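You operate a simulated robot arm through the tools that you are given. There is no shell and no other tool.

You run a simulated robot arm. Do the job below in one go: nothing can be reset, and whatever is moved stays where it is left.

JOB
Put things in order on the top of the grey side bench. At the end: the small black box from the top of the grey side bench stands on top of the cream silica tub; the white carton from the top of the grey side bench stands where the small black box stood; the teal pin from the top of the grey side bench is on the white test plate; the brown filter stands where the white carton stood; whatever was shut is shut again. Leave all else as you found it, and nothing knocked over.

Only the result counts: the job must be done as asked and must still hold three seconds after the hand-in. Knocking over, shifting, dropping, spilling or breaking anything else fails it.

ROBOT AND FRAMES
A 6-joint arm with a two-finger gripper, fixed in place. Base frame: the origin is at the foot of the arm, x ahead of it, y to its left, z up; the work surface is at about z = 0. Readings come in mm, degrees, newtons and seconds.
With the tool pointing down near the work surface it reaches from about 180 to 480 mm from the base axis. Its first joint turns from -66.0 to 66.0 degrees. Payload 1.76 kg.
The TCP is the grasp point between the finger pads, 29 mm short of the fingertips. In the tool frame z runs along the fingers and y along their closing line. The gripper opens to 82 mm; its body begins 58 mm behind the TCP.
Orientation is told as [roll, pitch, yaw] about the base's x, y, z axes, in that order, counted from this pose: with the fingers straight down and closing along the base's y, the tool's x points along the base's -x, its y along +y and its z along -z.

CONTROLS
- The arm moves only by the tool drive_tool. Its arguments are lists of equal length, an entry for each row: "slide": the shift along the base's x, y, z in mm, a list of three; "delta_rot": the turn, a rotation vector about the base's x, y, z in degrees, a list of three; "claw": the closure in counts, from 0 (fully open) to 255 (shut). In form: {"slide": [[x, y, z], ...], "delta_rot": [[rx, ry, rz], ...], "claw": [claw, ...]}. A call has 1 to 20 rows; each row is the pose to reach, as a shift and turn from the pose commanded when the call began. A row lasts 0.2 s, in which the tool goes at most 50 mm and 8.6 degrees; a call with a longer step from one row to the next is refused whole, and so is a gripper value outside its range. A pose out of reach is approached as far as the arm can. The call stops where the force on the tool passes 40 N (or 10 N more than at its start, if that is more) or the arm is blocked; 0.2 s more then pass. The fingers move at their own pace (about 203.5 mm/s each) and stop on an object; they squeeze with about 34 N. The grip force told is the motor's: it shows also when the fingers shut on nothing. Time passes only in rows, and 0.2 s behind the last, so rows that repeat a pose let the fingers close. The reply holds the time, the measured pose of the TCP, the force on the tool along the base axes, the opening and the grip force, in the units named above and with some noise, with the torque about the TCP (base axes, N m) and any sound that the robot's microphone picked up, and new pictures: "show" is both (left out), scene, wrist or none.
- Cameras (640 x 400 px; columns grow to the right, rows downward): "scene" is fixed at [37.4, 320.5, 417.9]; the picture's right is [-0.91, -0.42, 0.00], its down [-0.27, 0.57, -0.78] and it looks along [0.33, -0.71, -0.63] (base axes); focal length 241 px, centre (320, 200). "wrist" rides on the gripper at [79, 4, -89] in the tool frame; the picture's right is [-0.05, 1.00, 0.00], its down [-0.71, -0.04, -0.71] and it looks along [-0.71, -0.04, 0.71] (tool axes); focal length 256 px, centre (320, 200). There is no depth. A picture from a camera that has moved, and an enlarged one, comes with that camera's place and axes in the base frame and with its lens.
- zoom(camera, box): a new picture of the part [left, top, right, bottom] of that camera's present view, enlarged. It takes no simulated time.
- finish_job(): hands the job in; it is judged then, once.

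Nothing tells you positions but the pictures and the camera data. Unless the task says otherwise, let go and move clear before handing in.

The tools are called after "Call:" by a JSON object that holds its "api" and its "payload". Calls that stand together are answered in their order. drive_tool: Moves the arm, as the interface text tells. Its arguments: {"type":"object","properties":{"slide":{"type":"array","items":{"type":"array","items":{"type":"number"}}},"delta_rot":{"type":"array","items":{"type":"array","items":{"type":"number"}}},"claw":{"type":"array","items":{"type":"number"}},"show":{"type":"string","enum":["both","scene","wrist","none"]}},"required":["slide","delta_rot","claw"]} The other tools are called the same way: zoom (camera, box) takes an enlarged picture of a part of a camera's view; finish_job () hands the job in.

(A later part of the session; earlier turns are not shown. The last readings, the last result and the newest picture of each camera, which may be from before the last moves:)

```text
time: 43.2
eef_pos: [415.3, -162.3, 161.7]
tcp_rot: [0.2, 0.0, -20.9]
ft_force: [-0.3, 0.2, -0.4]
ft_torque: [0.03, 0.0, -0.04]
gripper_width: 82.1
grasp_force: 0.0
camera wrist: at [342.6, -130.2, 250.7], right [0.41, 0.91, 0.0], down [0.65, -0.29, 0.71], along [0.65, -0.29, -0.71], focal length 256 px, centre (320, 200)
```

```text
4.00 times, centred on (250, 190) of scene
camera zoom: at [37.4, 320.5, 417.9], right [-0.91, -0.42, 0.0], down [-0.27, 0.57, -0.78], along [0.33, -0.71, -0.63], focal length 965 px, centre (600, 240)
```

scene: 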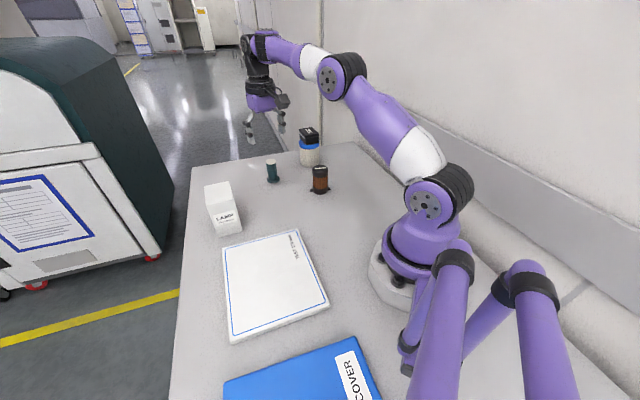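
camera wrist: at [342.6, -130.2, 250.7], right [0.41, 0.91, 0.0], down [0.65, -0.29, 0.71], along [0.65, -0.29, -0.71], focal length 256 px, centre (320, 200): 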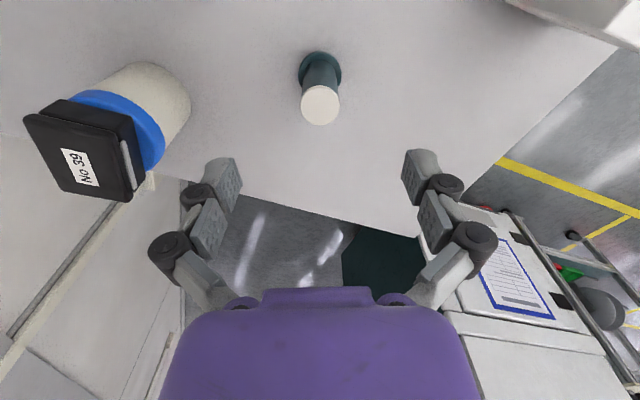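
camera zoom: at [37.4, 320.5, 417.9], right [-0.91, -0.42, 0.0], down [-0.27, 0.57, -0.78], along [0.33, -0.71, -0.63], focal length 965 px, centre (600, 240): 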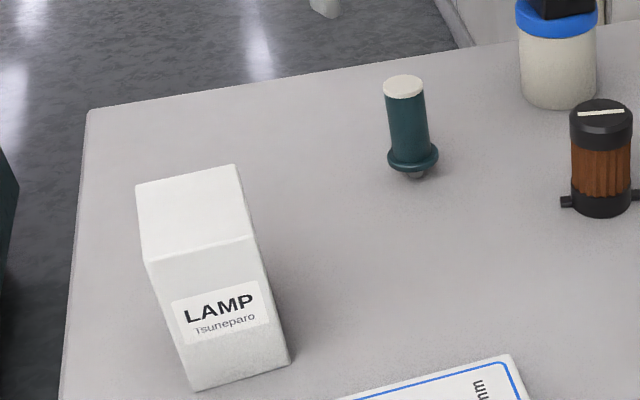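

The TCP sits right over the pin at (415,-162.4). I'll descend to grip height, well above the flange, and close slowly.

Call:
{"api": "drive_tool", "payload": {"slide": [[0, 0, -35], [0, 0, -70], [0, 0, -90], [0, 0, -100], [0, 0, -100]], "delta_rot": [[0, 0, 0], [0, 0, 0], [0, 0, 0], [0, 0, 0], [0, 0, 0]], "claw": [0, 0, 0, 0, 0], "show": "both"}}

Call:
{"api": "zoom", "payload": {"camera": "wrist", "box": [180, 60, 460, 260]}}

Call:
{"api": "zoom", "payload": {"camera": "scene", "box": [240, 130, 312, 190]}}

```text
time: 44.4
eef_pos: [414.3, -160.4, 60.9]
tcp_rot: [0.1, -0.1, -21.1]
ft_force: [-0.4, 0.7, -0.4]
ft_torque: [0.0, -0.02, -0.01]
gripper_width: 82.0
grasp_force: 0.0
camera wrist: at [342.6, -129.9, 150.6], right [0.41, 0.91, 0.0], down [0.65, -0.29, 0.71], along [0.65, -0.29, -0.71], focal length 256 px, centre (320, 200)
```

scene: 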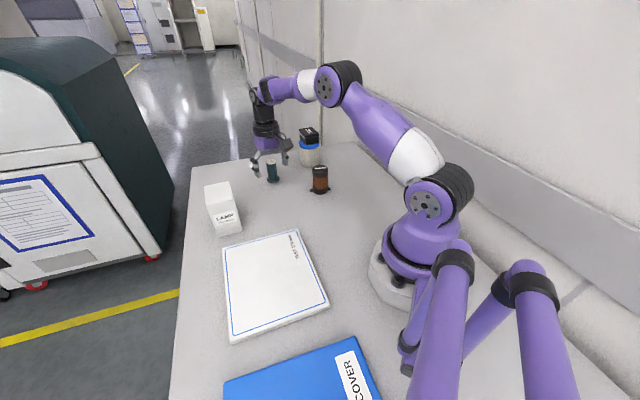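
wrist: 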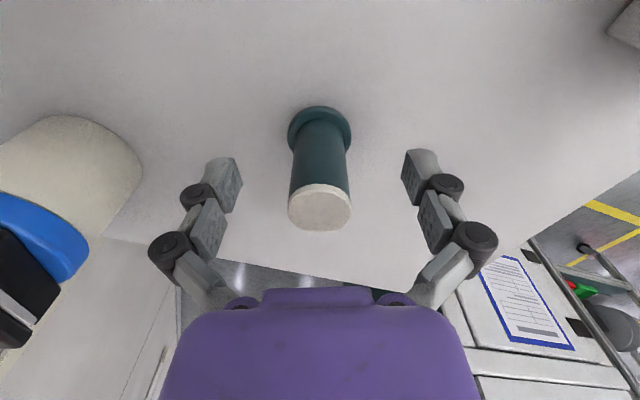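

```text
2.00 times, centred on (320, 160) of wrist
camera zoom: at [342.6, -129.9, 150.6], right [0.41, 0.91, 0.0], down [0.65, -0.29, 0.71], along [0.65, -0.29, -0.71], focal length 512 px, centre (320, 280)
```

zoom: 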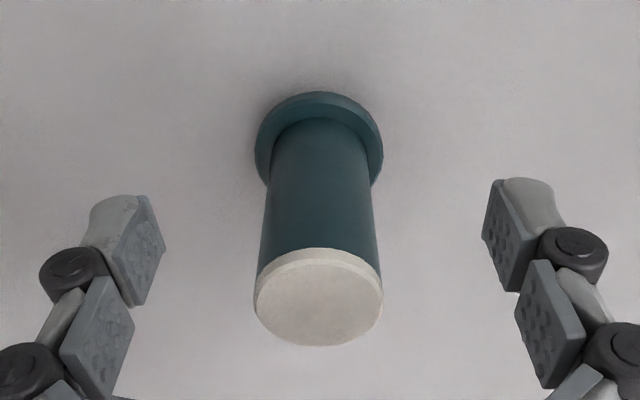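

```text
6.67 times, centred on (276, 160) of scene
camera zoom: at [37.4, 320.5, 417.9], right [-0.91, -0.42, 0.0], down [-0.27, 0.57, -0.78], along [0.33, -0.71, -0.63], focal length 1608 px, centre (613, 467)
```

zoom: 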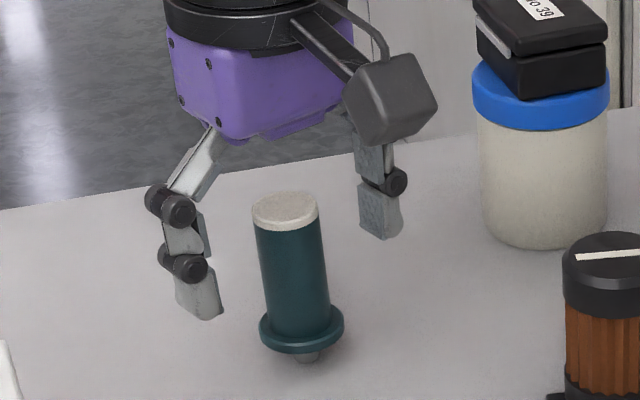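

The pin is centred between the fingers. I'll close them gradually.

Call:
{"api": "drive_tool", "payload": {"slide": [[0, 0, 0], [0, 0, 0], [0, 0, 0], [0, 0, 0], [0, 0, 0], [0, 0, 0], [0, 0, 0], [0, 0, 0], [0, 0, 0], [0, 0, 0]], "delta_rot": [[0, 0, 0], [0, 0, 0], [0, 0, 0], [0, 0, 0], [0, 0, 0], [0, 0, 0], [0, 0, 0], [0, 0, 0], [0, 0, 0], [0, 0, 0]], "claw": [60, 110, 140, 155, 162, 168, 175, 190, 255, 255], "show": "both"}}

Call:
{"api": "zoom", "payload": {"camera": "wrist", "box": [180, 60, 460, 260]}}

Call:
{"api": "zoom", "payload": {"camera": "scene", "box": [240, 130, 312, 190]}}

```text
time: 46.6
eef_pos: [416.2, -161.7, 61.9]
tcp_rot: [-0.1, 0.1, -21.0]
ft_force: [-0.2, -0.5, 1.9]
ft_torque: [0.03, 0.08, 0.02]
gripper_width: 26.9
grasp_force: 33.6
camera wrist: at [342.6, -130.0, 151.0], right [0.41, 0.91, 0.0], down [0.65, -0.29, 0.71], along [0.65, -0.29, -0.71], focal length 256 px, centre (320, 200)
```

scene: 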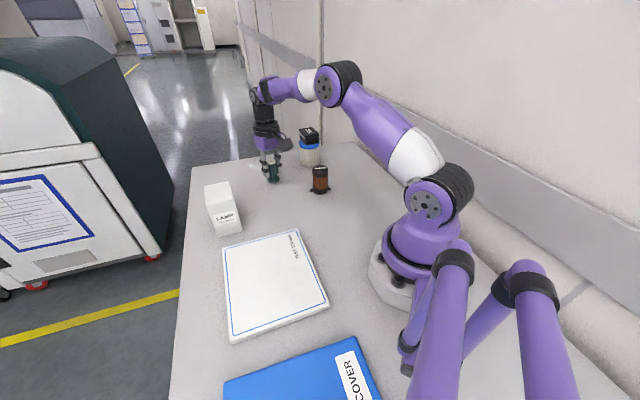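
wrist: 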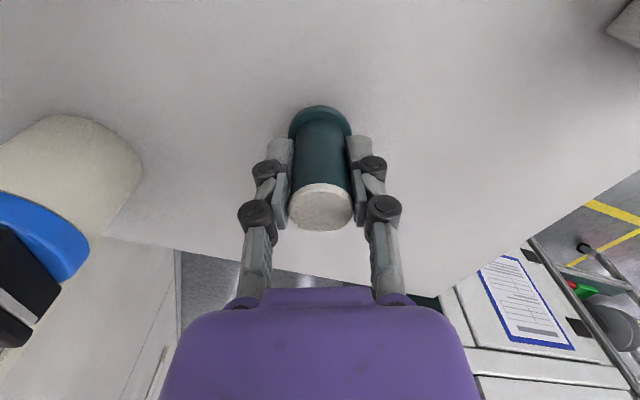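

```text
2.00 times, centred on (320, 160) of wrist
camera zoom: at [342.6, -130.0, 151.0], right [0.41, 0.91, 0.0], down [0.65, -0.29, 0.71], along [0.65, -0.29, -0.71], focal length 512 px, centre (320, 280)
```

zoom: 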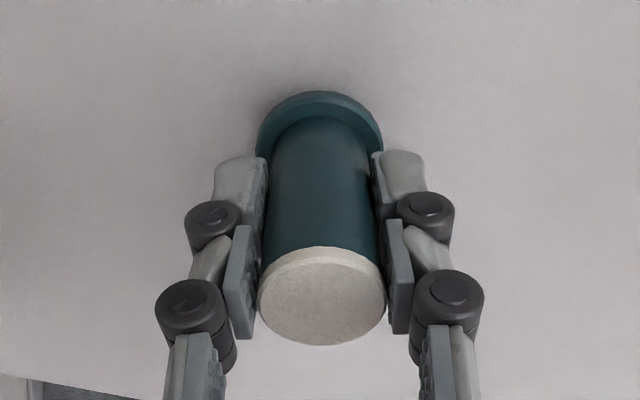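

```text
6.67 times, centred on (276, 160) of scene
camera zoom: at [37.4, 320.6, 417.9], right [-0.91, -0.42, 0.0], down [-0.27, 0.57, -0.78], along [0.33, -0.71, -0.63], focal length 1608 px, centre (613, 467)
```

zoom: 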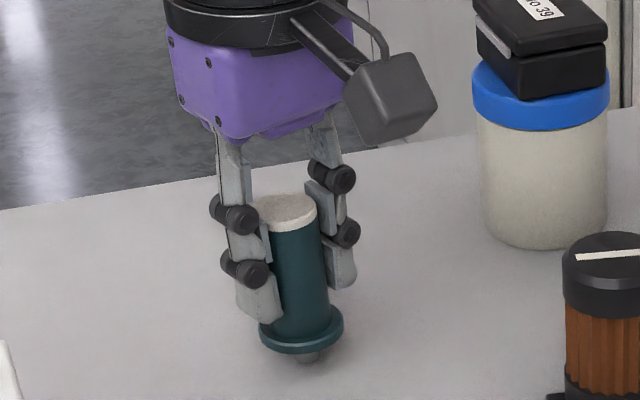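

It has a good, straight grip at 26.9 mm. I'll lift slowly and check the foot.

Call:
{"api": "drive_tool", "payload": {"slide": [[0, 0, 2], [0, 0, 6], [0, 0, 15], [0, 0, 30], [0, 0, 40], [0, 0, 40]], "delta_rot": [[0, 0, 0], [0, 0, 0], [0, 0, 0], [0, 0, 0], [0, 0, 0], [0, 0, 0]], "claw": [255, 255, 255, 255, 255, 255], "show": "both"}}

Call:
{"api": "zoom", "payload": {"camera": "wrist", "box": [180, 60, 460, 260]}}

Call:
{"api": "zoom", "payload": {"camera": "scene", "box": [240, 120, 324, 190]}}

```text
time: 48.0
eef_pos: [415.0, -162.3, 102.7]
tcp_rot: [0.0, 0.0, -20.9]
ft_force: [-1.4, 0.0, -1.5]
ft_torque: [0.02, 0.0, -0.03]
gripper_width: 26.8
grasp_force: 34.1
camera wrist: at [342.1, -130.1, 191.4], right [0.41, 0.91, 0.0], down [0.65, -0.29, 0.71], along [0.65, -0.29, -0.71], focal length 256 px, centre (320, 200)
```

scene: 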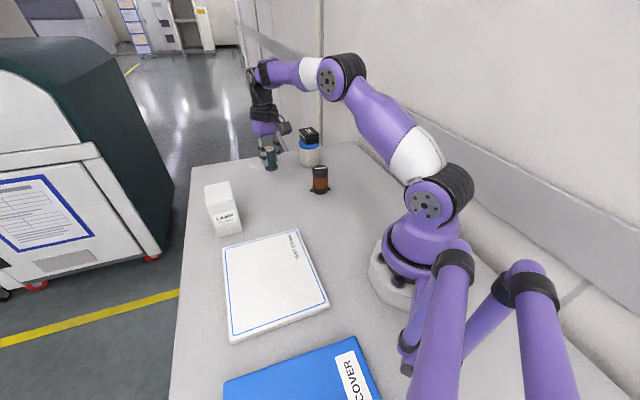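
wrist: 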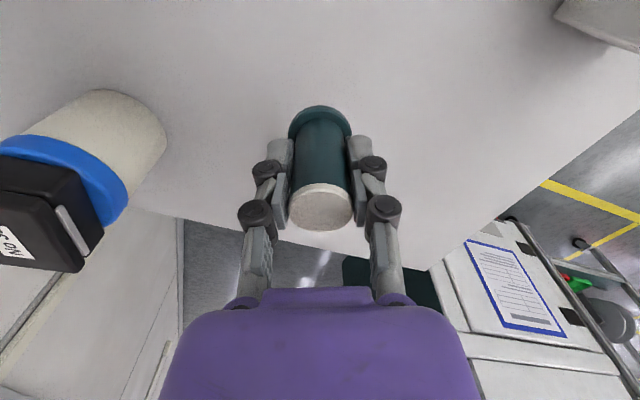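

```text
2.00 times, centred on (320, 160) of wrist
camera zoom: at [342.1, -130.1, 191.4], right [0.41, 0.91, 0.0], down [0.65, -0.29, 0.71], along [0.65, -0.29, -0.71], focal length 512 px, centre (320, 280)
```

zoom: 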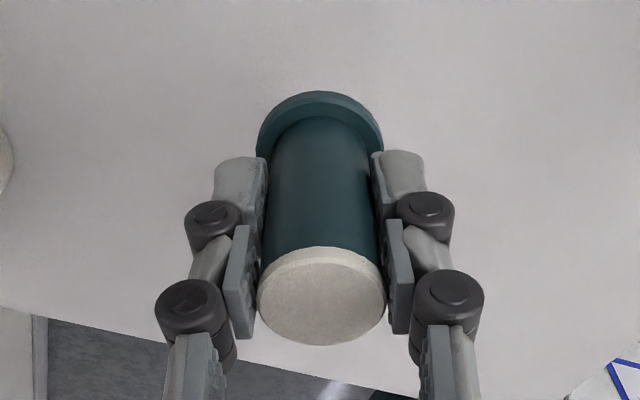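

```text
5.71 times, centred on (282, 155) of scene
camera zoom: at [37.4, 320.5, 417.9], right [-0.91, -0.42, 0.0], down [-0.27, 0.57, -0.78], along [0.33, -0.71, -0.63], focal length 1378 px, centre (537, 457)
```

zoom: 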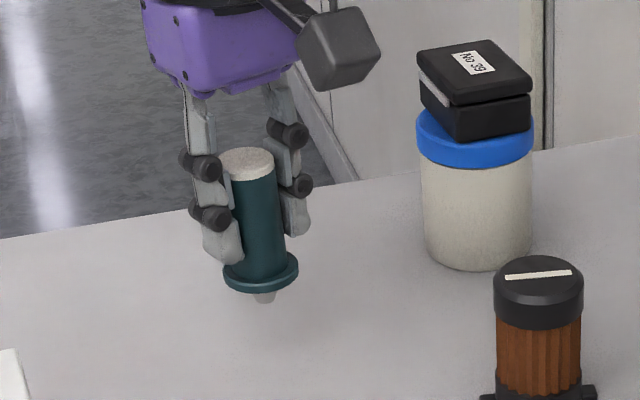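

There's no hole beneath; the pin stands on its small foot, which is about 62 mm below the TCP. I'll carry it to above the plate's middle at about (250,110).

Call:
{"api": "drive_tool", "payload": {"slide": [[0, 0, 20], [-8, 12, 22], [-25, 40, 22], [-47, 74, 22], [-70, 110, 22], [-93, 146, 22], [-116, 182, 22], [-138, 218, 22], [-155, 248, 22], [-165, 272, 22], [-165, 272, 22], [-165, 272, 22]], "delta_rot": [[0, 0, 0], [0, 0, 2], [0, 0, 5], [0, 0, 8], [0, 0, 11], [0, 0, 14], [0, 0, 17], [0, 0, 20], [0, 0, 23], [0, 0, 25], [0, 0, 25], [0, 0, 25]], "claw": [255, 255, 255, 255, 255, 255, 255, 255, 255, 255, 255, 255], "show": "both"}}

Call:
{"api": "zoom", "payload": {"camera": "scene", "box": [200, 160, 360, 345]}}

```text
time: 50.6
eef_pos: [249.8, 110.7, 124.4]
tcp_rot: [0.0, 0.0, 3.9]
ft_force: [0.4, -0.3, -1.3]
ft_torque: [-0.01, -0.01, -0.01]
gripper_width: 27.1
grasp_force: 34.1
camera wrist: at [169.9, 108.2, 213.9], right [-0.02, 1.0, 0.0], down [0.71, 0.01, 0.71], along [0.71, 0.01, -0.71], focal length 256 px, centre (320, 200)
```

scene: 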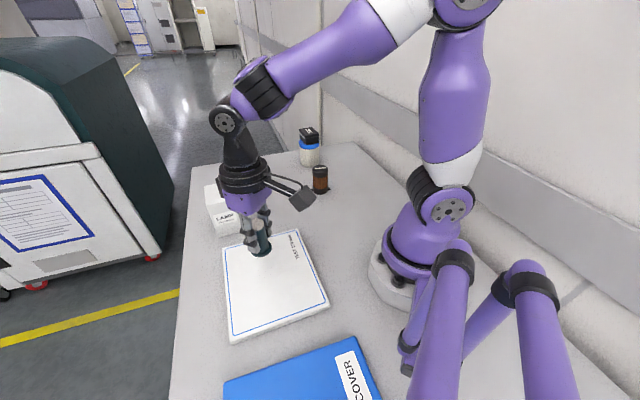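
wrist: 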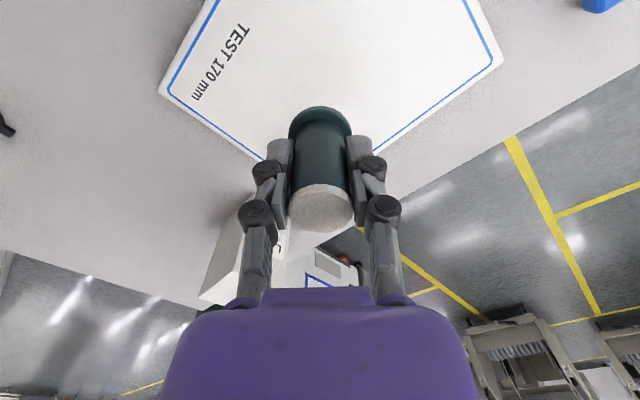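

```text
2.16 times, centred on (280, 252) of scene
camera zoom: at [37.4, 320.6, 417.9], right [-0.91, -0.42, 0.0], down [-0.27, 0.57, -0.78], along [0.33, -0.71, -0.63], focal length 522 px, centre (406, 86)
```

zoom: 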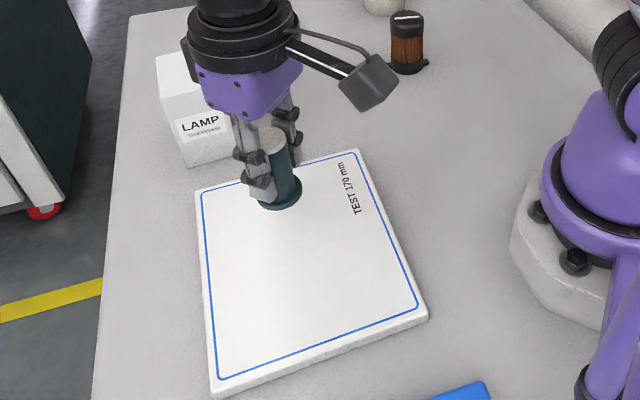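

The pin is above the plate interior. I'll lower the foot to about 20 mm first and look.

Call:
{"api": "drive_tool", "payload": {"slide": [[0, 0, -20], [0, 0, -36], [0, 0, -42], [0, 0, -42]], "delta_rot": [[0, 0, 0], [0, 0, 0], [0, 0, 0], [0, 0, 0]], "claw": [255, 255, 255, 255], "show": "scene"}}

Call:
{"api": "zoom", "payload": {"camera": "scene", "box": [210, 200, 330, 300]}}

```text
time: 51.6
eef_pos: [250.3, 110.0, 81.6]
tcp_rot: [-0.1, 0.0, 4.1]
ft_force: [0.0, -0.5, -0.2]
ft_torque: [-0.03, 0.04, -0.05]
gripper_width: 26.9
grasp_force: 33.3
```

scene: 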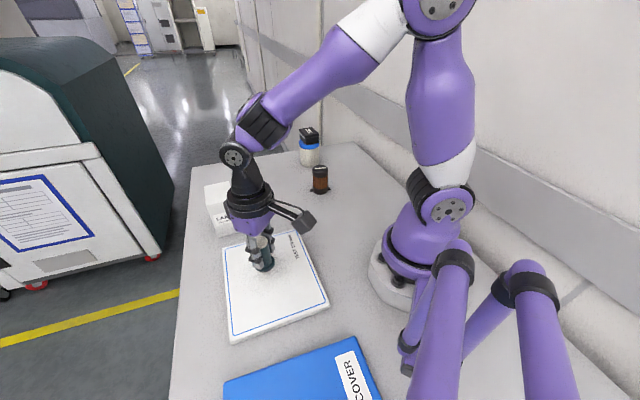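

```text
4.00 times, centred on (270, 250) of scene
camera zoom: at [37.4, 320.6, 417.9], right [-0.91, -0.42, 0.0], down [-0.27, 0.57, -0.78], along [0.33, -0.71, -0.63], focal length 965 px, centre (520, 0)
```

zoom: 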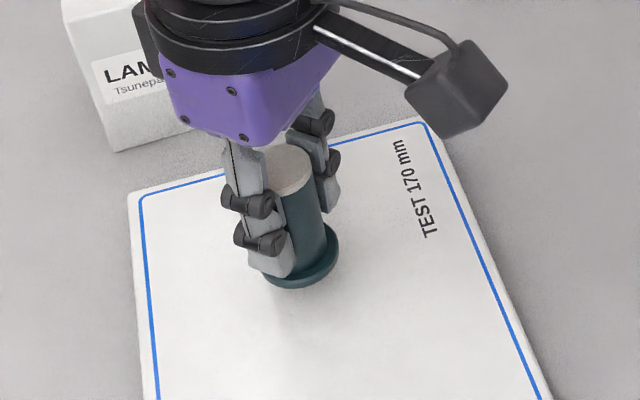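

No contact yet, so I'll lower in 1 mm steps.

Call:
{"api": "drive_tool", "payload": {"slide": [[0, 0, -1.5], [0, 0, -3], [0, 0, -4], [0, 0, -5]], "delta_rot": [[0, 0, 0], [0, 0, 0], [0, 0, 0], [0, 0, 0]], "claw": [255, 255, 255, 255], "show": "none"}}

```text
time: 52.6
eef_pos: [250.0, 109.2, 75.0]
tcp_rot: [0.1, 0.0, 4.0]
ft_force: [0.4, -0.9, -0.1]
ft_torque: [-0.03, 0.01, 0.02]
gripper_width: 26.7
grasp_force: 34.0
```

Still no contact. I'll continue gently.

Call:
{"api": "drive_tool", "payload": {"slide": [[0, 0, -0.8], [0, 0, -1.6], [0, 0, -2.4]], "delta_rot": [[0, 0, 0], [0, 0, 0], [0, 0, 0]], "claw": [255, 255, 255], "show": "none"}}

```text
time: 53.4
eef_pos: [250.4, 110.1, 75.5]
tcp_rot: [0.0, -0.3, 4.0]
ft_force: [-1.5, -2.4, 25.7]
ft_torque: [-0.06, 0.02, -0.03]
gripper_width: 27.1
grasp_force: 33.9
```

It's in contact at 25.7 N. I'll ease up until the load is small.

Call:
{"api": "drive_tool", "payload": {"slide": [[0, 0, 0.6], [0, 0, 1.2], [0, 0, 1.2]], "delta_rot": [[0, 0, 0], [0, 0, 0], [0, 0, 0]], "claw": [255, 255, 255], "show": "none"}}

```text
time: 54.2
eef_pos: [249.4, 109.7, 74.9]
tcp_rot: [0.0, 0.1, 4.0]
ft_force: [0.5, 0.1, 0.0]
ft_torque: [0.02, -0.03, 0.04]
gripper_width: 26.9
grasp_force: 34.1
```

The force is back to zero, so I'll lower 0.4 mm for light contact before release.

Call:
{"api": "drive_tool", "payload": {"slide": [[0, 0, -0.4], [0, 0, -0.4]], "delta_rot": [[0, 0, 0], [0, 0, 0]], "claw": [255, 255], "show": "none"}}

```text
time: 54.8
eef_pos: [249.4, 110.7, 75.8]
tcp_rot: [0.0, 0.0, 4.1]
ft_force: [-0.3, 0.3, -1.6]
ft_torque: [-0.02, 0.0, 0.0]
gripper_width: 26.9
grasp_force: 34.0
```

It's still hanging at -1.6 N. I'll lower a little more.

Call:
{"api": "drive_tool", "payload": {"slide": [[0, 0, -0.4], [0, 0, -0.4]], "delta_rot": [[0, 0, 0], [0, 0, 0]], "claw": [255, 255], "show": "none"}}

```text
time: 55.4
eef_pos: [249.3, 109.7, 75.5]
tcp_rot: [0.0, 0.0, 3.9]
ft_force: [-2.5, -1.3, 10.0]
ft_torque: [-0.04, 0.11, 0.0]
gripper_width: 27.1
grasp_force: 34.1
```

It's in light contact at 10 N. I'll release very gradually so the small foot stays planted.

Call:
{"api": "drive_tool", "payload": {"slide": [[0, 0, 0.2], [0, 0, 0.2], [0, 0, 0.2], [0, 0, 0.2], [0, 0, 0.2], [0, 0, 0.2], [0, 0, 0.2], [0, 0, 0.2], [0, 0, 0.2], [0, 0, 0.2]], "delta_rot": [[0, 0, 0], [0, 0, 0], [0, 0, 0], [0, 0, 0], [0, 0, 0], [0, 0, 0], [0, 0, 0], [0, 0, 0], [0, 0, 0], [0, 0, 0]], "claw": [200, 180, 174, 170, 167, 164, 161, 158, 154, 150], "show": "both"}}

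Call:
{"api": "zoom", "payload": {"camera": "scene", "box": [230, 200, 310, 280]}}

Call:
{"api": "zoom", "payload": {"camera": "wrist", "box": [180, 60, 460, 260]}}

```text
time: 57.6
eef_pos: [250.1, 110.2, 75.0]
tcp_rot: [0.1, 0.1, 4.0]
ft_force: [0.1, -0.7, 0.0]
ft_torque: [0.02, 0.0, 0.0]
gripper_width: 33.9
grasp_force: 0.0
camera wrist: at [170.1, 107.9, 164.0], right [-0.02, 1.0, 0.0], down [0.71, 0.01, 0.71], along [0.71, 0.01, -0.71], focal length 256 px, centre (320, 200)
```

scene: 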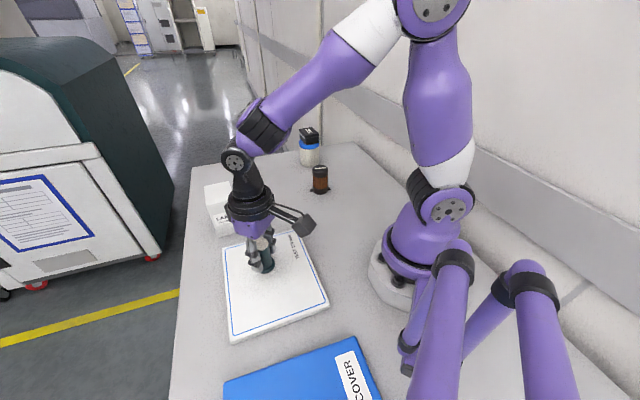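
wrist: 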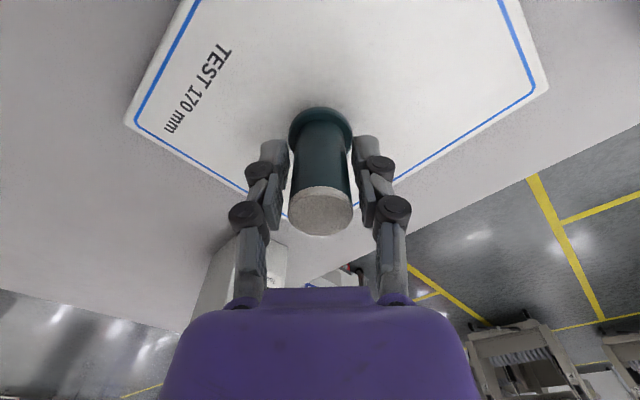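

```text
5.00 times, centred on (270, 240) of scene
camera zoom: at [37.4, 320.5, 417.9], right [-0.91, -0.42, 0.0], down [-0.27, 0.57, -0.78], along [0.33, -0.71, -0.63], focal length 1206 px, centre (570, 0)
```

zoom: 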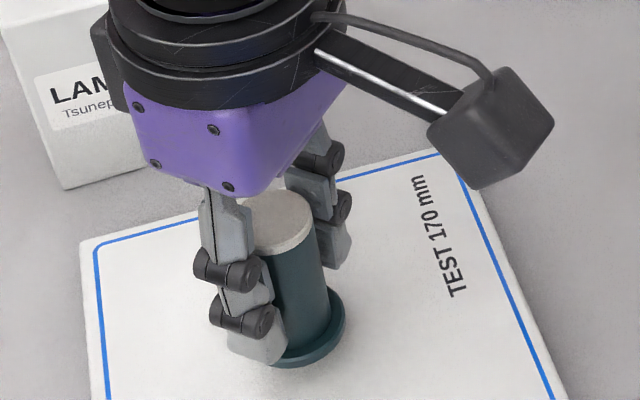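

```text
2.00 times, centred on (320, 160) of wrist
camera zoom: at [170.1, 107.9, 164.0], right [-0.02, 1.0, 0.0], down [0.71, 0.01, 0.71], along [0.71, 0.01, -0.71], focal length 512 px, centre (320, 280)
```

zoom: 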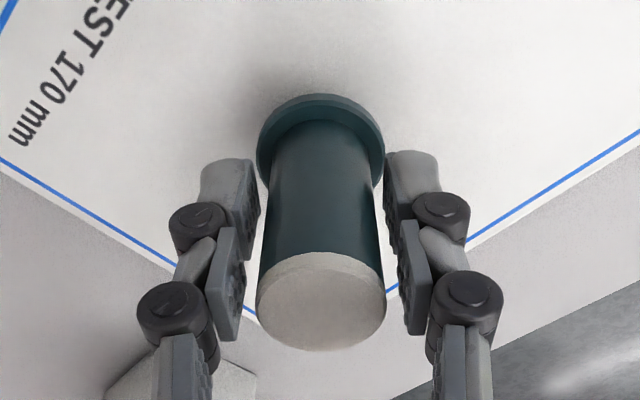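

The pin stands free between the fingers. I'll open further gently, then rise straight up.

Call:
{"api": "drive_tool", "payload": {"slide": [[0, 0, 0], [0, 0, 0], [0, 0, 0], [0, 0, 0], [0, 0, 0], [0, 0, 0], [0, 0, 5], [0, 0, 20], [0, 0, 50], [0, 0, 90], [0, 0, 110], [0, 0, 110]], "delta_rot": [[0, 0, 0], [0, 0, 0], [0, 0, 0], [0, 0, 0], [0, 0, 0], [0, 0, 0], [0, 0, 0], [0, 0, 0], [0, 0, 0], [0, 0, 0], [0, 0, 0], [0, 0, 0]], "claw": [140, 125, 105, 80, 50, 15, 0, 0, 0, 0, 0, 0], "show": "both"}}

Call:
{"api": "zoom", "payload": {"camera": "scene", "box": [210, 190, 330, 290]}}

Call:
{"api": "zoom", "payload": {"camera": "wrist", "box": [220, 20, 420, 180]}}

```text
time: 60.2
eef_pos: [251.2, 110.6, 184.8]
tcp_rot: [-0.1, 0.0, 4.0]
ft_force: [0.4, -0.2, -0.2]
ft_torque: [0.04, 0.0, -0.01]
gripper_width: 82.2
grasp_force: 0.0
camera wrist: at [170.4, 108.2, 273.9], right [-0.02, 1.0, 0.0], down [0.71, 0.01, 0.71], along [0.71, 0.01, -0.71], focal length 256 px, centre (320, 200)
```

scene: 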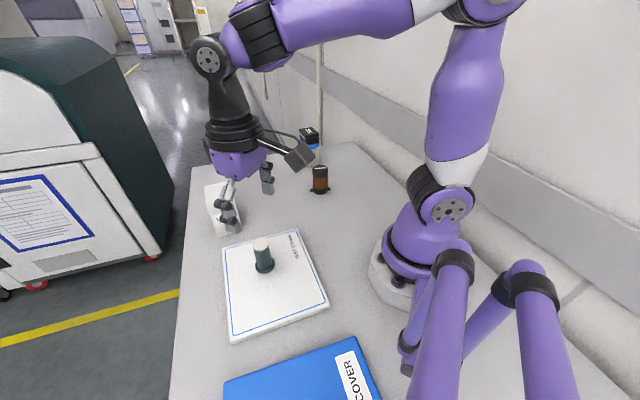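
wrist: 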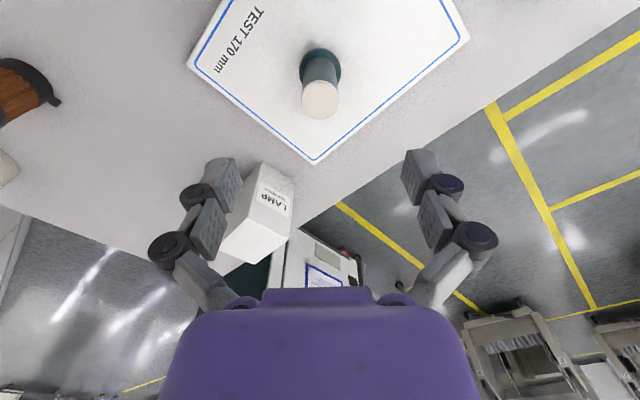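

```text
4.00 times, centred on (270, 240) of scene
camera zoom: at [37.4, 320.5, 417.9], right [-0.91, -0.42, 0.0], down [-0.27, 0.57, -0.78], along [0.33, -0.71, -0.63], focal length 965 px, centre (520, 40)
```

zoom: 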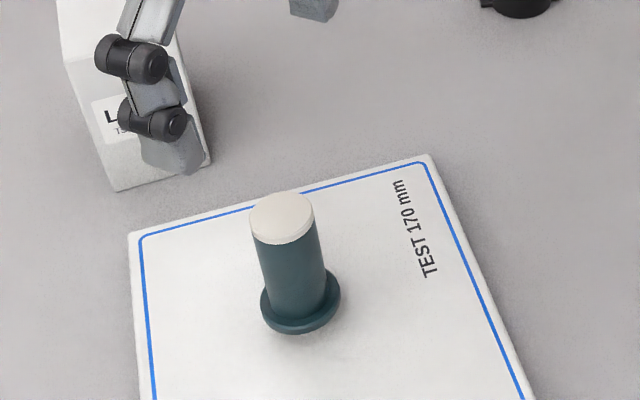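

```text
2.50 times, centred on (320, 100) of wrist
camera zoom: at [170.4, 108.2, 273.9], right [-0.02, 1.0, 0.0], down [0.71, 0.01, 0.71], along [0.71, 0.01, -0.71], focal length 640 px, centre (320, 450)
```

zoom: 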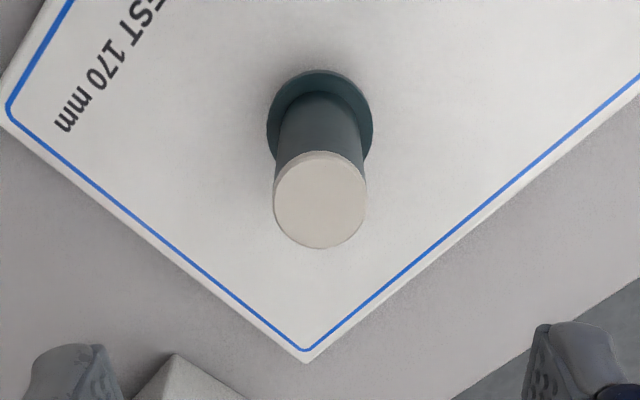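

The pin stands upright on the plate. Last is the filter, so I'll hover over it with the yaw along the radius (about -35).

Call:
{"api": "drive_tool", "payload": {"slide": [[5, -20, 0], [10, -60, 0], [14, -100, 0], [18, -140, 0], [21, -180, 0], [21, -220, 0], [21, -260, 0], [21, -290, 0], [21, -300, 0], [21, -300, 0], [21, -300, 0]], "delta_rot": [[0, 0, 0], [0, 0, -5], [0, 0, -11], [0, 0, -17], [0, 0, -23], [0, 0, -29], [0, 0, -35], [0, 0, -39], [0, 0, -39], [0, 0, -39], [0, 0, -39]], "claw": [0, 0, 0, 0, 0, 0, 0, 0, 0, 0, 0], "show": "both"}}

Call:
{"api": "zoom", "payload": {"camera": "wrist", "box": [220, 0, 420, 160]}}

Call:
{"api": "zoom", "payload": {"camera": "scene", "box": [280, 150, 376, 210]}}

Call:
{"api": "zoom", "payload": {"camera": "scene", "box": [180, 160, 340, 300]}}

```text
time: 62.6
eef_pos: [271.2, -190.9, 184.0]
tcp_rot: [0.1, 0.0, -35.0]
ft_force: [-0.7, -0.1, 0.0]
ft_torque: [0.02, 0.02, 0.0]
gripper_width: 82.0
grasp_force: 0.1
camera wrist: at [207.9, -142.3, 274.2], right [0.62, 0.79, 0.0], down [0.56, -0.44, 0.71], along [0.56, -0.44, -0.71], focal length 256 px, centre (320, 200)
```

scene: 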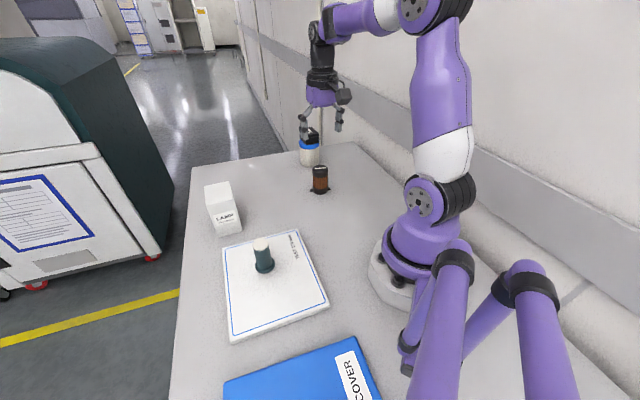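
wrist: 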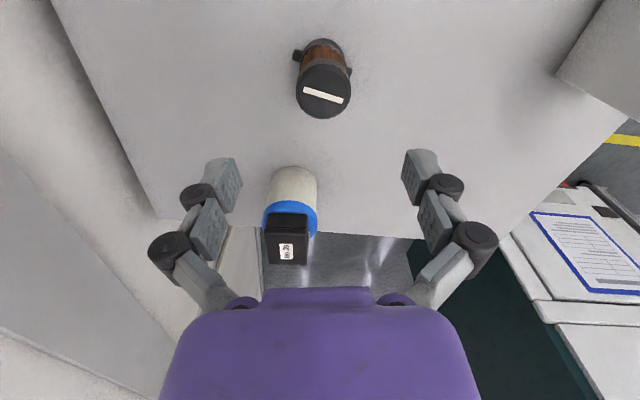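

```text
2.50 times, centred on (320, 80) of wrist
camera zoom: at [207.9, -142.3, 274.2], right [0.62, 0.79, 0.0], down [0.56, -0.44, 0.71], along [0.56, -0.44, -0.71], focal length 640 px, centre (320, 500)
```

zoom: 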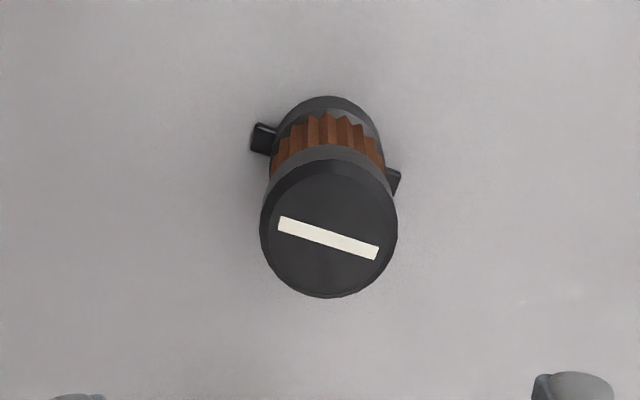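

```text
6.67 times, centred on (328, 180) of scene
camera zoom: at [37.4, 320.5, 417.9], right [-0.91, -0.42, 0.0], down [-0.27, 0.57, -0.78], along [0.33, -0.71, -0.63], focal length 1608 px, centre (267, 333)
```

zoom: 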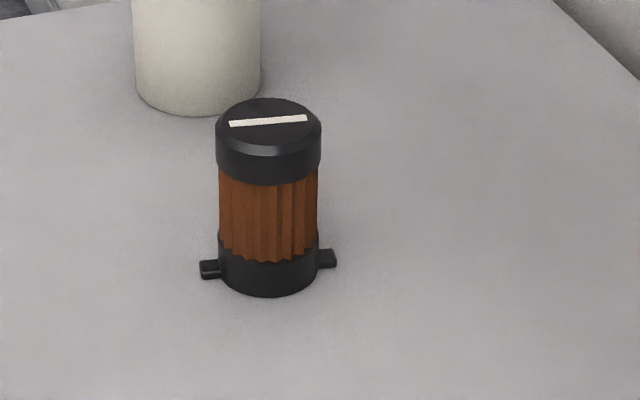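

```text
2.86 times, centred on (260, 230) of scene
camera zoom: at [37.4, 320.5, 417.9], right [-0.91, -0.42, 0.0], down [-0.27, 0.57, -0.78], along [0.33, -0.71, -0.63], focal length 689 px, centre (491, 114)
```

zoom: 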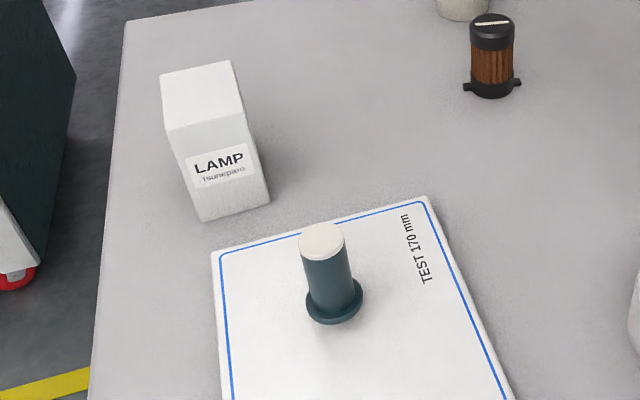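

The filter is at about (275,-191), 70 mm tall, with a cap diameter of about 43 mm. I'll centre over it and descend to grip the upper cap, well above the lugs.

Call:
{"api": "drive_tool", "payload": {"slide": [[4.6, 0, -20], [4.6, 0, -55], [4.6, 0, -90], [4.6, 0, -112], [4.6, 0, -124], [4.6, 0, -124]], "delta_rot": [[0, 0, 0], [0, 0, 0], [0, 0, 0], [0, 0, 0], [0, 0, 0], [0, 0, 0]], "claw": [0, 0, 0, 0, 0, 0], "show": "both"}}

Call:
{"api": "zoom", "payload": {"camera": "wrist", "box": [180, 60, 460, 260]}}

Call:
{"api": "zoom", "payload": {"camera": "scene", "box": [280, 130, 376, 205]}}

```text
time: 64.0
eef_pos: [275.1, -190.6, 61.2]
tcp_rot: [0.0, 0.0, -35.0]
ft_force: [-0.7, 0.0, -0.6]
ft_torque: [0.05, -0.06, -0.01]
gripper_width: 82.1
grasp_force: 0.0
camera wrist: at [211.9, -141.8, 150.4], right [0.62, 0.79, 0.0], down [0.56, -0.44, 0.71], along [0.56, -0.44, -0.71], focal length 256 px, centre (320, 200)
```

scene: 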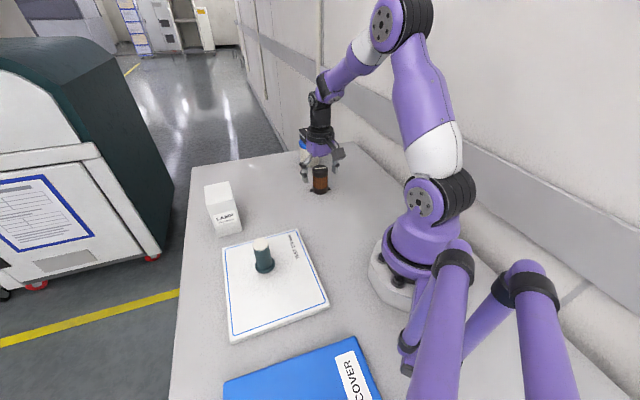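
wrist: 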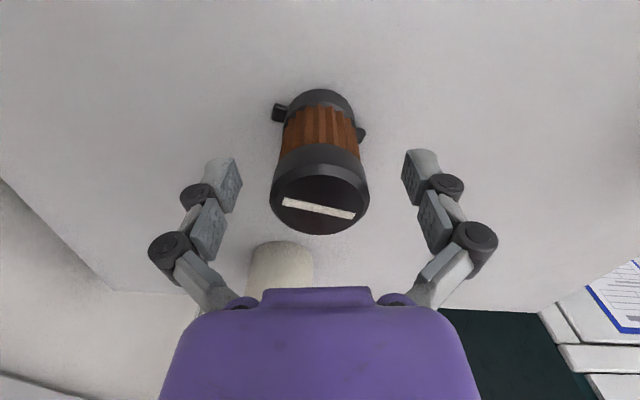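

```text
2.00 times, centred on (320, 160) of wrist
camera zoom: at [211.9, -141.8, 150.4], right [0.62, 0.79, 0.0], down [0.56, -0.44, 0.71], along [0.56, -0.44, -0.71], focal length 512 px, centre (320, 280)
```

zoom: 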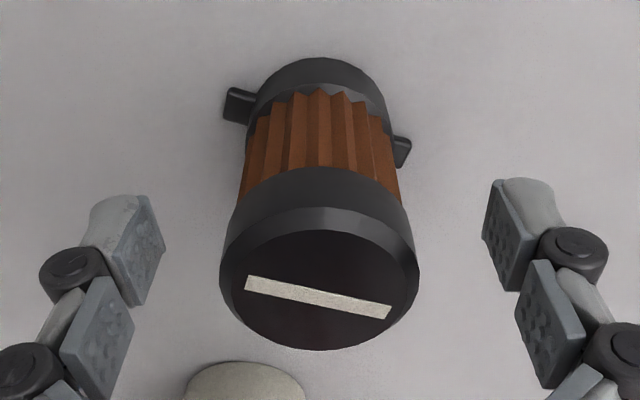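

```text
5.33 times, centred on (328, 168) of scene
camera zoom: at [37.4, 320.5, 417.9], right [-0.91, -0.42, 0.0], down [-0.27, 0.57, -0.78], along [0.33, -0.71, -0.63], focal length 1286 px, centre (277, 373)
```

zoom: 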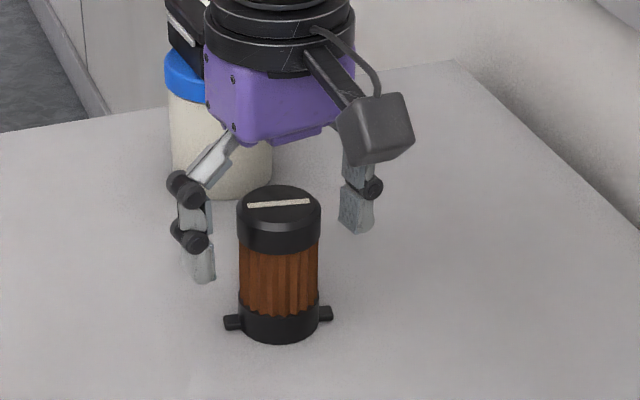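

The filter is centred between the fingers. I'll close gradually and lift a little.

Call:
{"api": "drive_tool", "payload": {"slide": [[0, 0, 0], [0, 0, 0], [0, 0, 0], [0, 0, 0], [0, 0, 0], [0, 0, 0], [0, 0, 0]], "delta_rot": [[0, 0, 0], [0, 0, 0], [0, 0, 0], [0, 0, 0], [0, 0, 0], [0, 0, 0], [0, 0, 0]], "claw": [60, 95, 110, 120, 130, 255, 255], "show": "wrist"}}

Call:
{"api": "drive_tool", "payload": {"slide": [[0, 0, 2], [0, 0, 6], [0, 0, 15], [0, 0, 25], [0, 0, 25]], "delta_rot": [[0, 0, 0], [0, 0, 0], [0, 0, 0], [0, 0, 0], [0, 0, 0]], "claw": [255, 255, 255, 255, 255], "show": "both"}}

Call:
{"api": "zoom", "payload": {"camera": "scene", "box": [280, 130, 376, 205]}}

Call:
{"api": "zoom", "payload": {"camera": "wrist", "box": [180, 60, 460, 260]}}

```text
time: 65.6
eef_pos: [274.5, -190.4, 61.1]
tcp_rot: [0.0, 0.1, -34.9]
ft_force: [-1.8, 0.7, 8.0]
ft_torque: [0.05, 0.13, 0.04]
gripper_width: 42.7
grasp_force: 34.1
camera wrist: at [212.0, -141.9, 150.7], right [0.62, 0.79, 0.0], down [0.56, -0.44, 0.71], along [0.56, -0.44, -0.71], focal length 256 px, centre (320, 200)
```

wrist: 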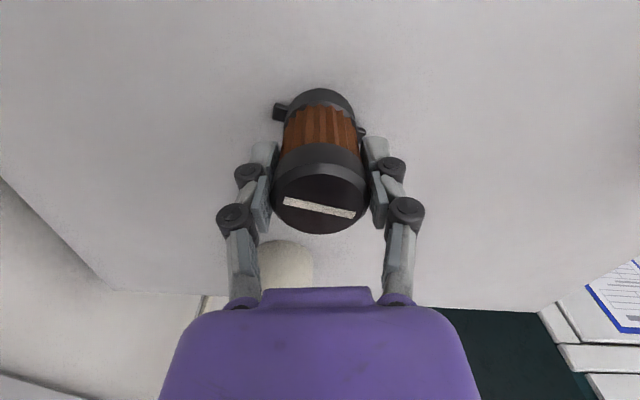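

```text
time: 66.8
eef_pos: [275.7, -189.3, 86.3]
tcp_rot: [0.0, 0.0, -35.0]
ft_force: [0.6, 0.6, -1.1]
ft_torque: [-0.01, 0.01, 0.02]
gripper_width: 42.7
grasp_force: 34.2
camera wrist: at [212.6, -141.5, 175.8], right [0.62, 0.79, 0.0], down [0.56, -0.44, 0.71], along [0.56, -0.44, -0.71], focal length 256 px, centre (320, 200)
```

scene: 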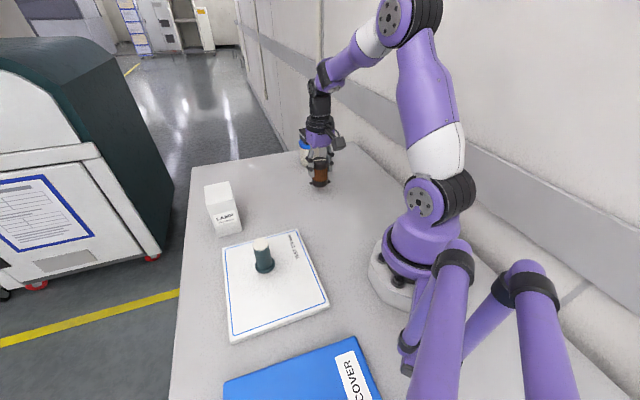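
wrist: 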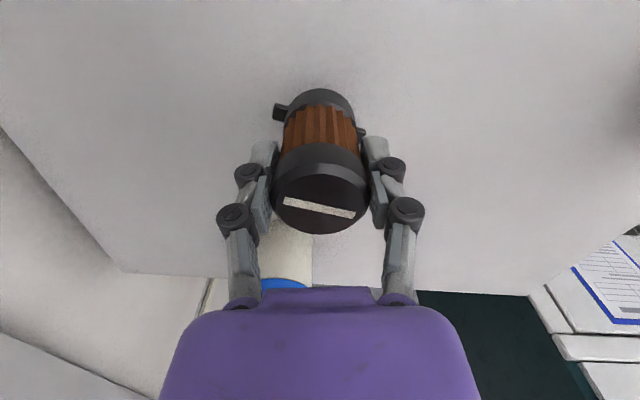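

```text
5.33 times, centred on (328, 168) of scene
camera zoom: at [37.4, 320.5, 417.9], right [-0.91, -0.42, 0.0], down [-0.27, 0.57, -0.78], along [0.33, -0.71, -0.63], focal length 1286 px, centre (277, 373)
```

zoom: 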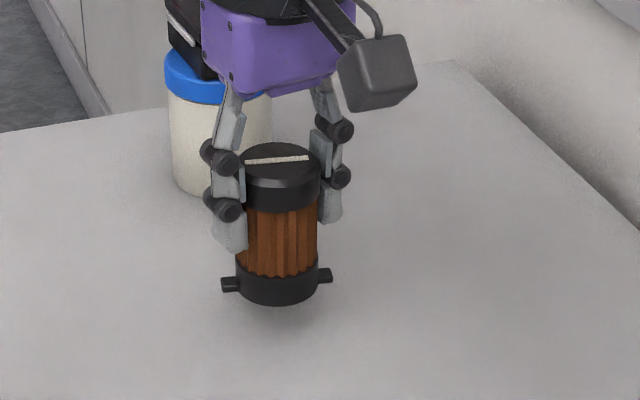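

```text
2.00 times, centred on (320, 160) of wrist
camera zoom: at [212.6, -141.5, 175.8], right [0.62, 0.79, 0.0], down [0.56, -0.44, 0.71], along [0.56, -0.44, -0.71], focal length 512 px, centre (320, 280)
```

zoom: 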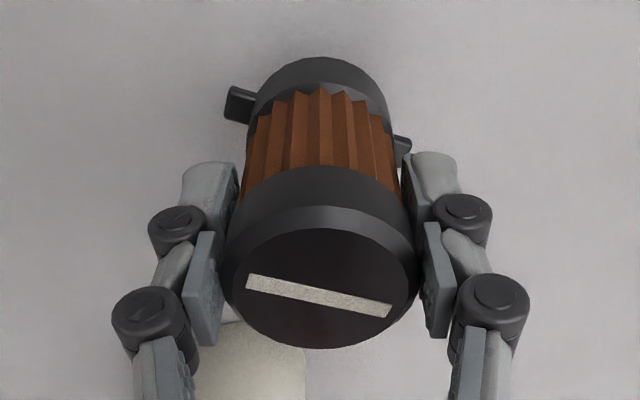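

The filter is held straight, with its base 61.3 mm below the TCP. I'll carry it to the carton's old spot at (219.4,-332).

Call:
{"api": "drive_tool", "payload": {"slide": [[0, 0, 15], [-10, -25, 20], [-24, -60, 20], [-38, -96, 20], [-50, -127, 20], [-55.8, -142, 20], [-55.8, -142, 20], [-55.8, -142, 20]], "delta_rot": [[0, 0, 0], [0, 0, 0], [0, 0, 0], [0, 0, 0], [0, 0, 0], [0, 0, 0], [0, 0, 0], [0, 0, 0]], "claw": [255, 255, 255, 255, 255, 255, 255, 255], "show": "both"}}

Call:
{"api": "zoom", "payload": {"camera": "scene", "box": [290, 100, 410, 190]}}

```text
time: 68.6
eef_pos: [219.5, -331.9, 104.9]
tcp_rot: [0.0, -0.1, -35.0]
ft_force: [0.8, -0.6, -0.2]
ft_torque: [0.05, 0.0, -0.02]
gripper_width: 42.8
grasp_force: 33.7
camera wrist: at [156.8, -284.4, 195.5], right [0.62, 0.79, 0.0], down [0.56, -0.44, 0.71], along [0.56, -0.44, -0.71], focal length 256 px, centre (320, 200)
```

scene: 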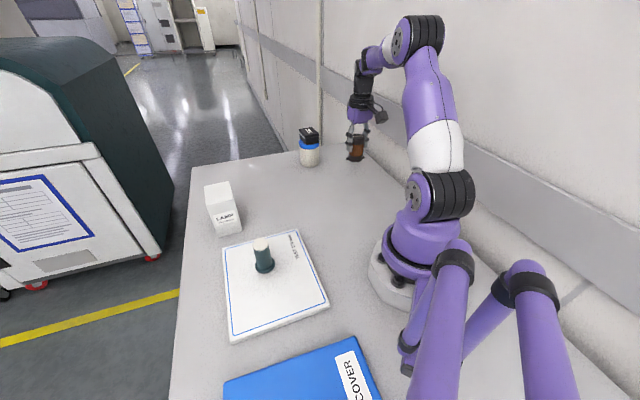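
wrist: 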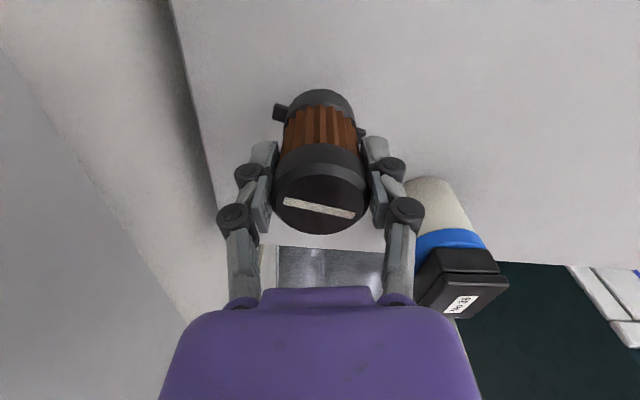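

```text
4.44 times, centred on (350, 145) of scene
camera zoom: at [37.4, 320.5, 417.9], right [-0.91, -0.42, 0.0], down [-0.27, 0.57, -0.78], along [0.33, -0.71, -0.63], focal length 1072 px, centre (187, 444)
```

zoom: 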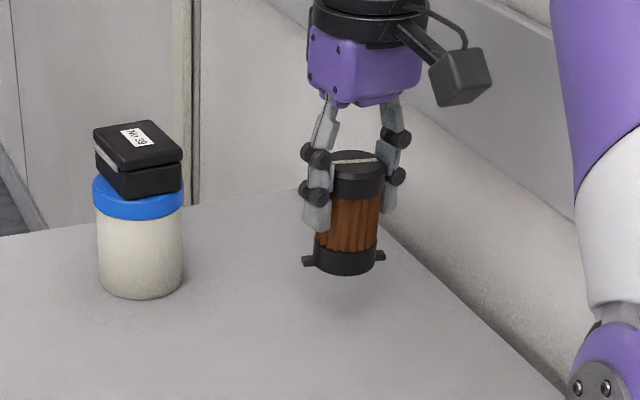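

The filter is above the carton's old spot. I'll lower it, finishing with small steps.

Call:
{"api": "drive_tool", "payload": {"slide": [[0, 0, -20], [0, 0, -34], [0, 0, -40], [0, 0, -41.5], [0, 0, -42.5]], "delta_rot": [[0, 0, 0], [0, 0, 0], [0, 0, 0], [0, 0, 0], [0, 0, 0]], "claw": [255, 255, 255, 255, 255], "show": "none"}}

```text
time: 69.8
eef_pos: [219.3, -331.7, 63.9]
tcp_rot: [0.1, -0.1, -34.9]
ft_force: [-0.1, -1.0, -1.1]
ft_torque: [0.03, 0.0, 0.0]
gripper_width: 42.7
grasp_force: 34.3
```

No contact yet. I'll take a few more fine steps down.

Call:
{"api": "drive_tool", "payload": {"slide": [[0, 0, -0.7], [0, 0, -1.4], [0, 0, -1.4]], "delta_rot": [[0, 0, 0], [0, 0, 0], [0, 0, 0]], "claw": [255, 255, 255], "show": "none"}}

```text
time: 70.6
eef_pos: [220.0, -331.0, 61.6]
tcp_rot: [0.0, 0.0, -35.1]
ft_force: [0.0, 0.6, -0.3]
ft_torque: [0.05, 0.05, -0.01]
gripper_width: 42.6
grasp_force: 33.9
```

The force is near zero, so I'll go a little lower.

Call:
{"api": "drive_tool", "payload": {"slide": [[0, 0, -0.5], [0, 0, -0.8]], "delta_rot": [[0, 0, 0], [0, 0, 0]], "claw": [255, 255], "show": "none"}}

```text
time: 71.2
eef_pos: [220.0, -331.1, 61.2]
tcp_rot: [0.0, 0.0, -35.0]
ft_force: [-1.8, 5.0, 14.5]
ft_torque: [0.25, 0.17, 0.03]
gripper_width: 42.6
grasp_force: 33.9
```

It's in contact at 14.5 N. I'll ease up 0.4 mm and release slowly.

Call:
{"api": "drive_tool", "payload": {"slide": [[0, 0, 0.4], [0, 0, 0.4], [0, 0, 0.4], [0, 0, 0.4], [0, 0, 0.4], [0, 0, 0.4], [0, 0, 0.4], [0, 0, 0.4]], "delta_rot": [[0, 0, 0], [0, 0, 0], [0, 0, 0], [0, 0, 0], [0, 0, 0], [0, 0, 0], [0, 0, 0], [0, 0, 0]], "claw": [255, 130, 120, 113, 105, 95, 80, 60], "show": "both"}}

Call:
{"api": "zoom", "payload": {"camera": "wrist", "box": [180, 60, 460, 260]}}

Call:
{"api": "zoom", "payload": {"camera": "scene", "box": [290, 100, 410, 190]}}

```text
time: 73.0
eef_pos: [220.0, -332.3, 61.0]
tcp_rot: [0.0, 0.0, -35.1]
ft_force: [-0.8, 0.0, 0.4]
ft_torque: [-0.01, 0.0, -0.01]
gripper_width: 62.7
grasp_force: 0.0
camera wrist: at [156.9, -283.7, 150.7], right [0.62, 0.79, 0.0], down [0.56, -0.44, 0.71], along [0.56, -0.44, -0.71], focal length 256 px, centre (320, 200)
```

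scene: 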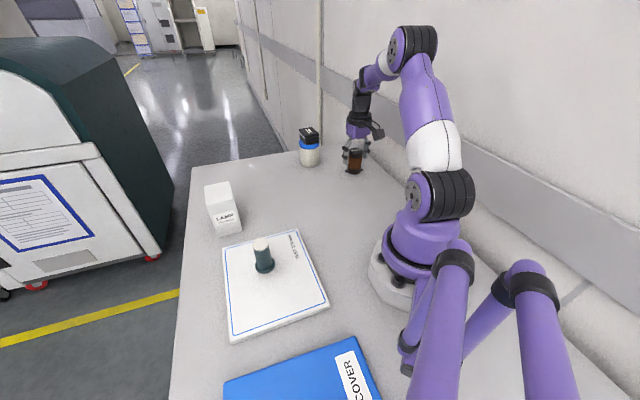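
wrist: 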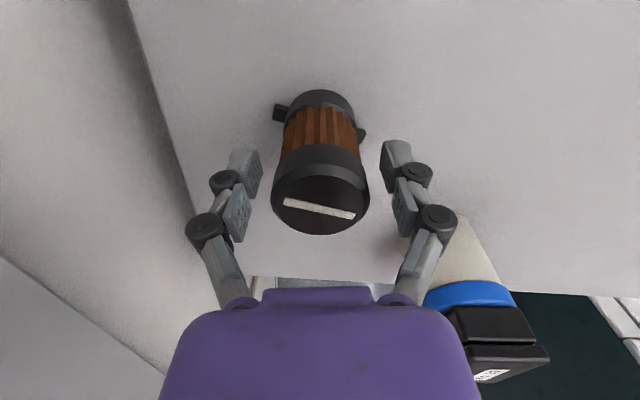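

```text
2.00 times, centred on (320, 160) of wrist
camera zoom: at [156.9, -283.7, 150.7], right [0.62, 0.79, 0.0], down [0.56, -0.44, 0.71], along [0.56, -0.44, -0.71], focal length 512 px, centre (320, 280)
```

zoom: 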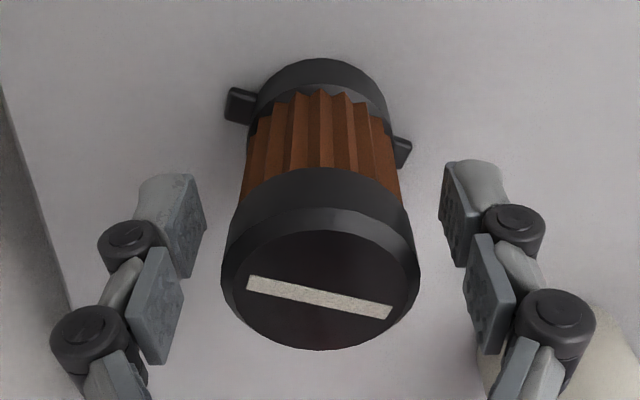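

```text
4.44 times, centred on (350, 145) of scene
camera zoom: at [37.4, 320.5, 417.9], right [-0.91, -0.42, 0.0], down [-0.27, 0.57, -0.78], along [0.33, -0.71, -0.63], focal length 1072 px, centre (187, 444)
```

zoom: 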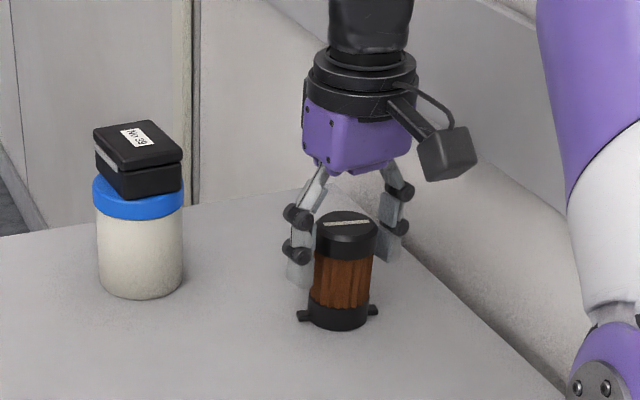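

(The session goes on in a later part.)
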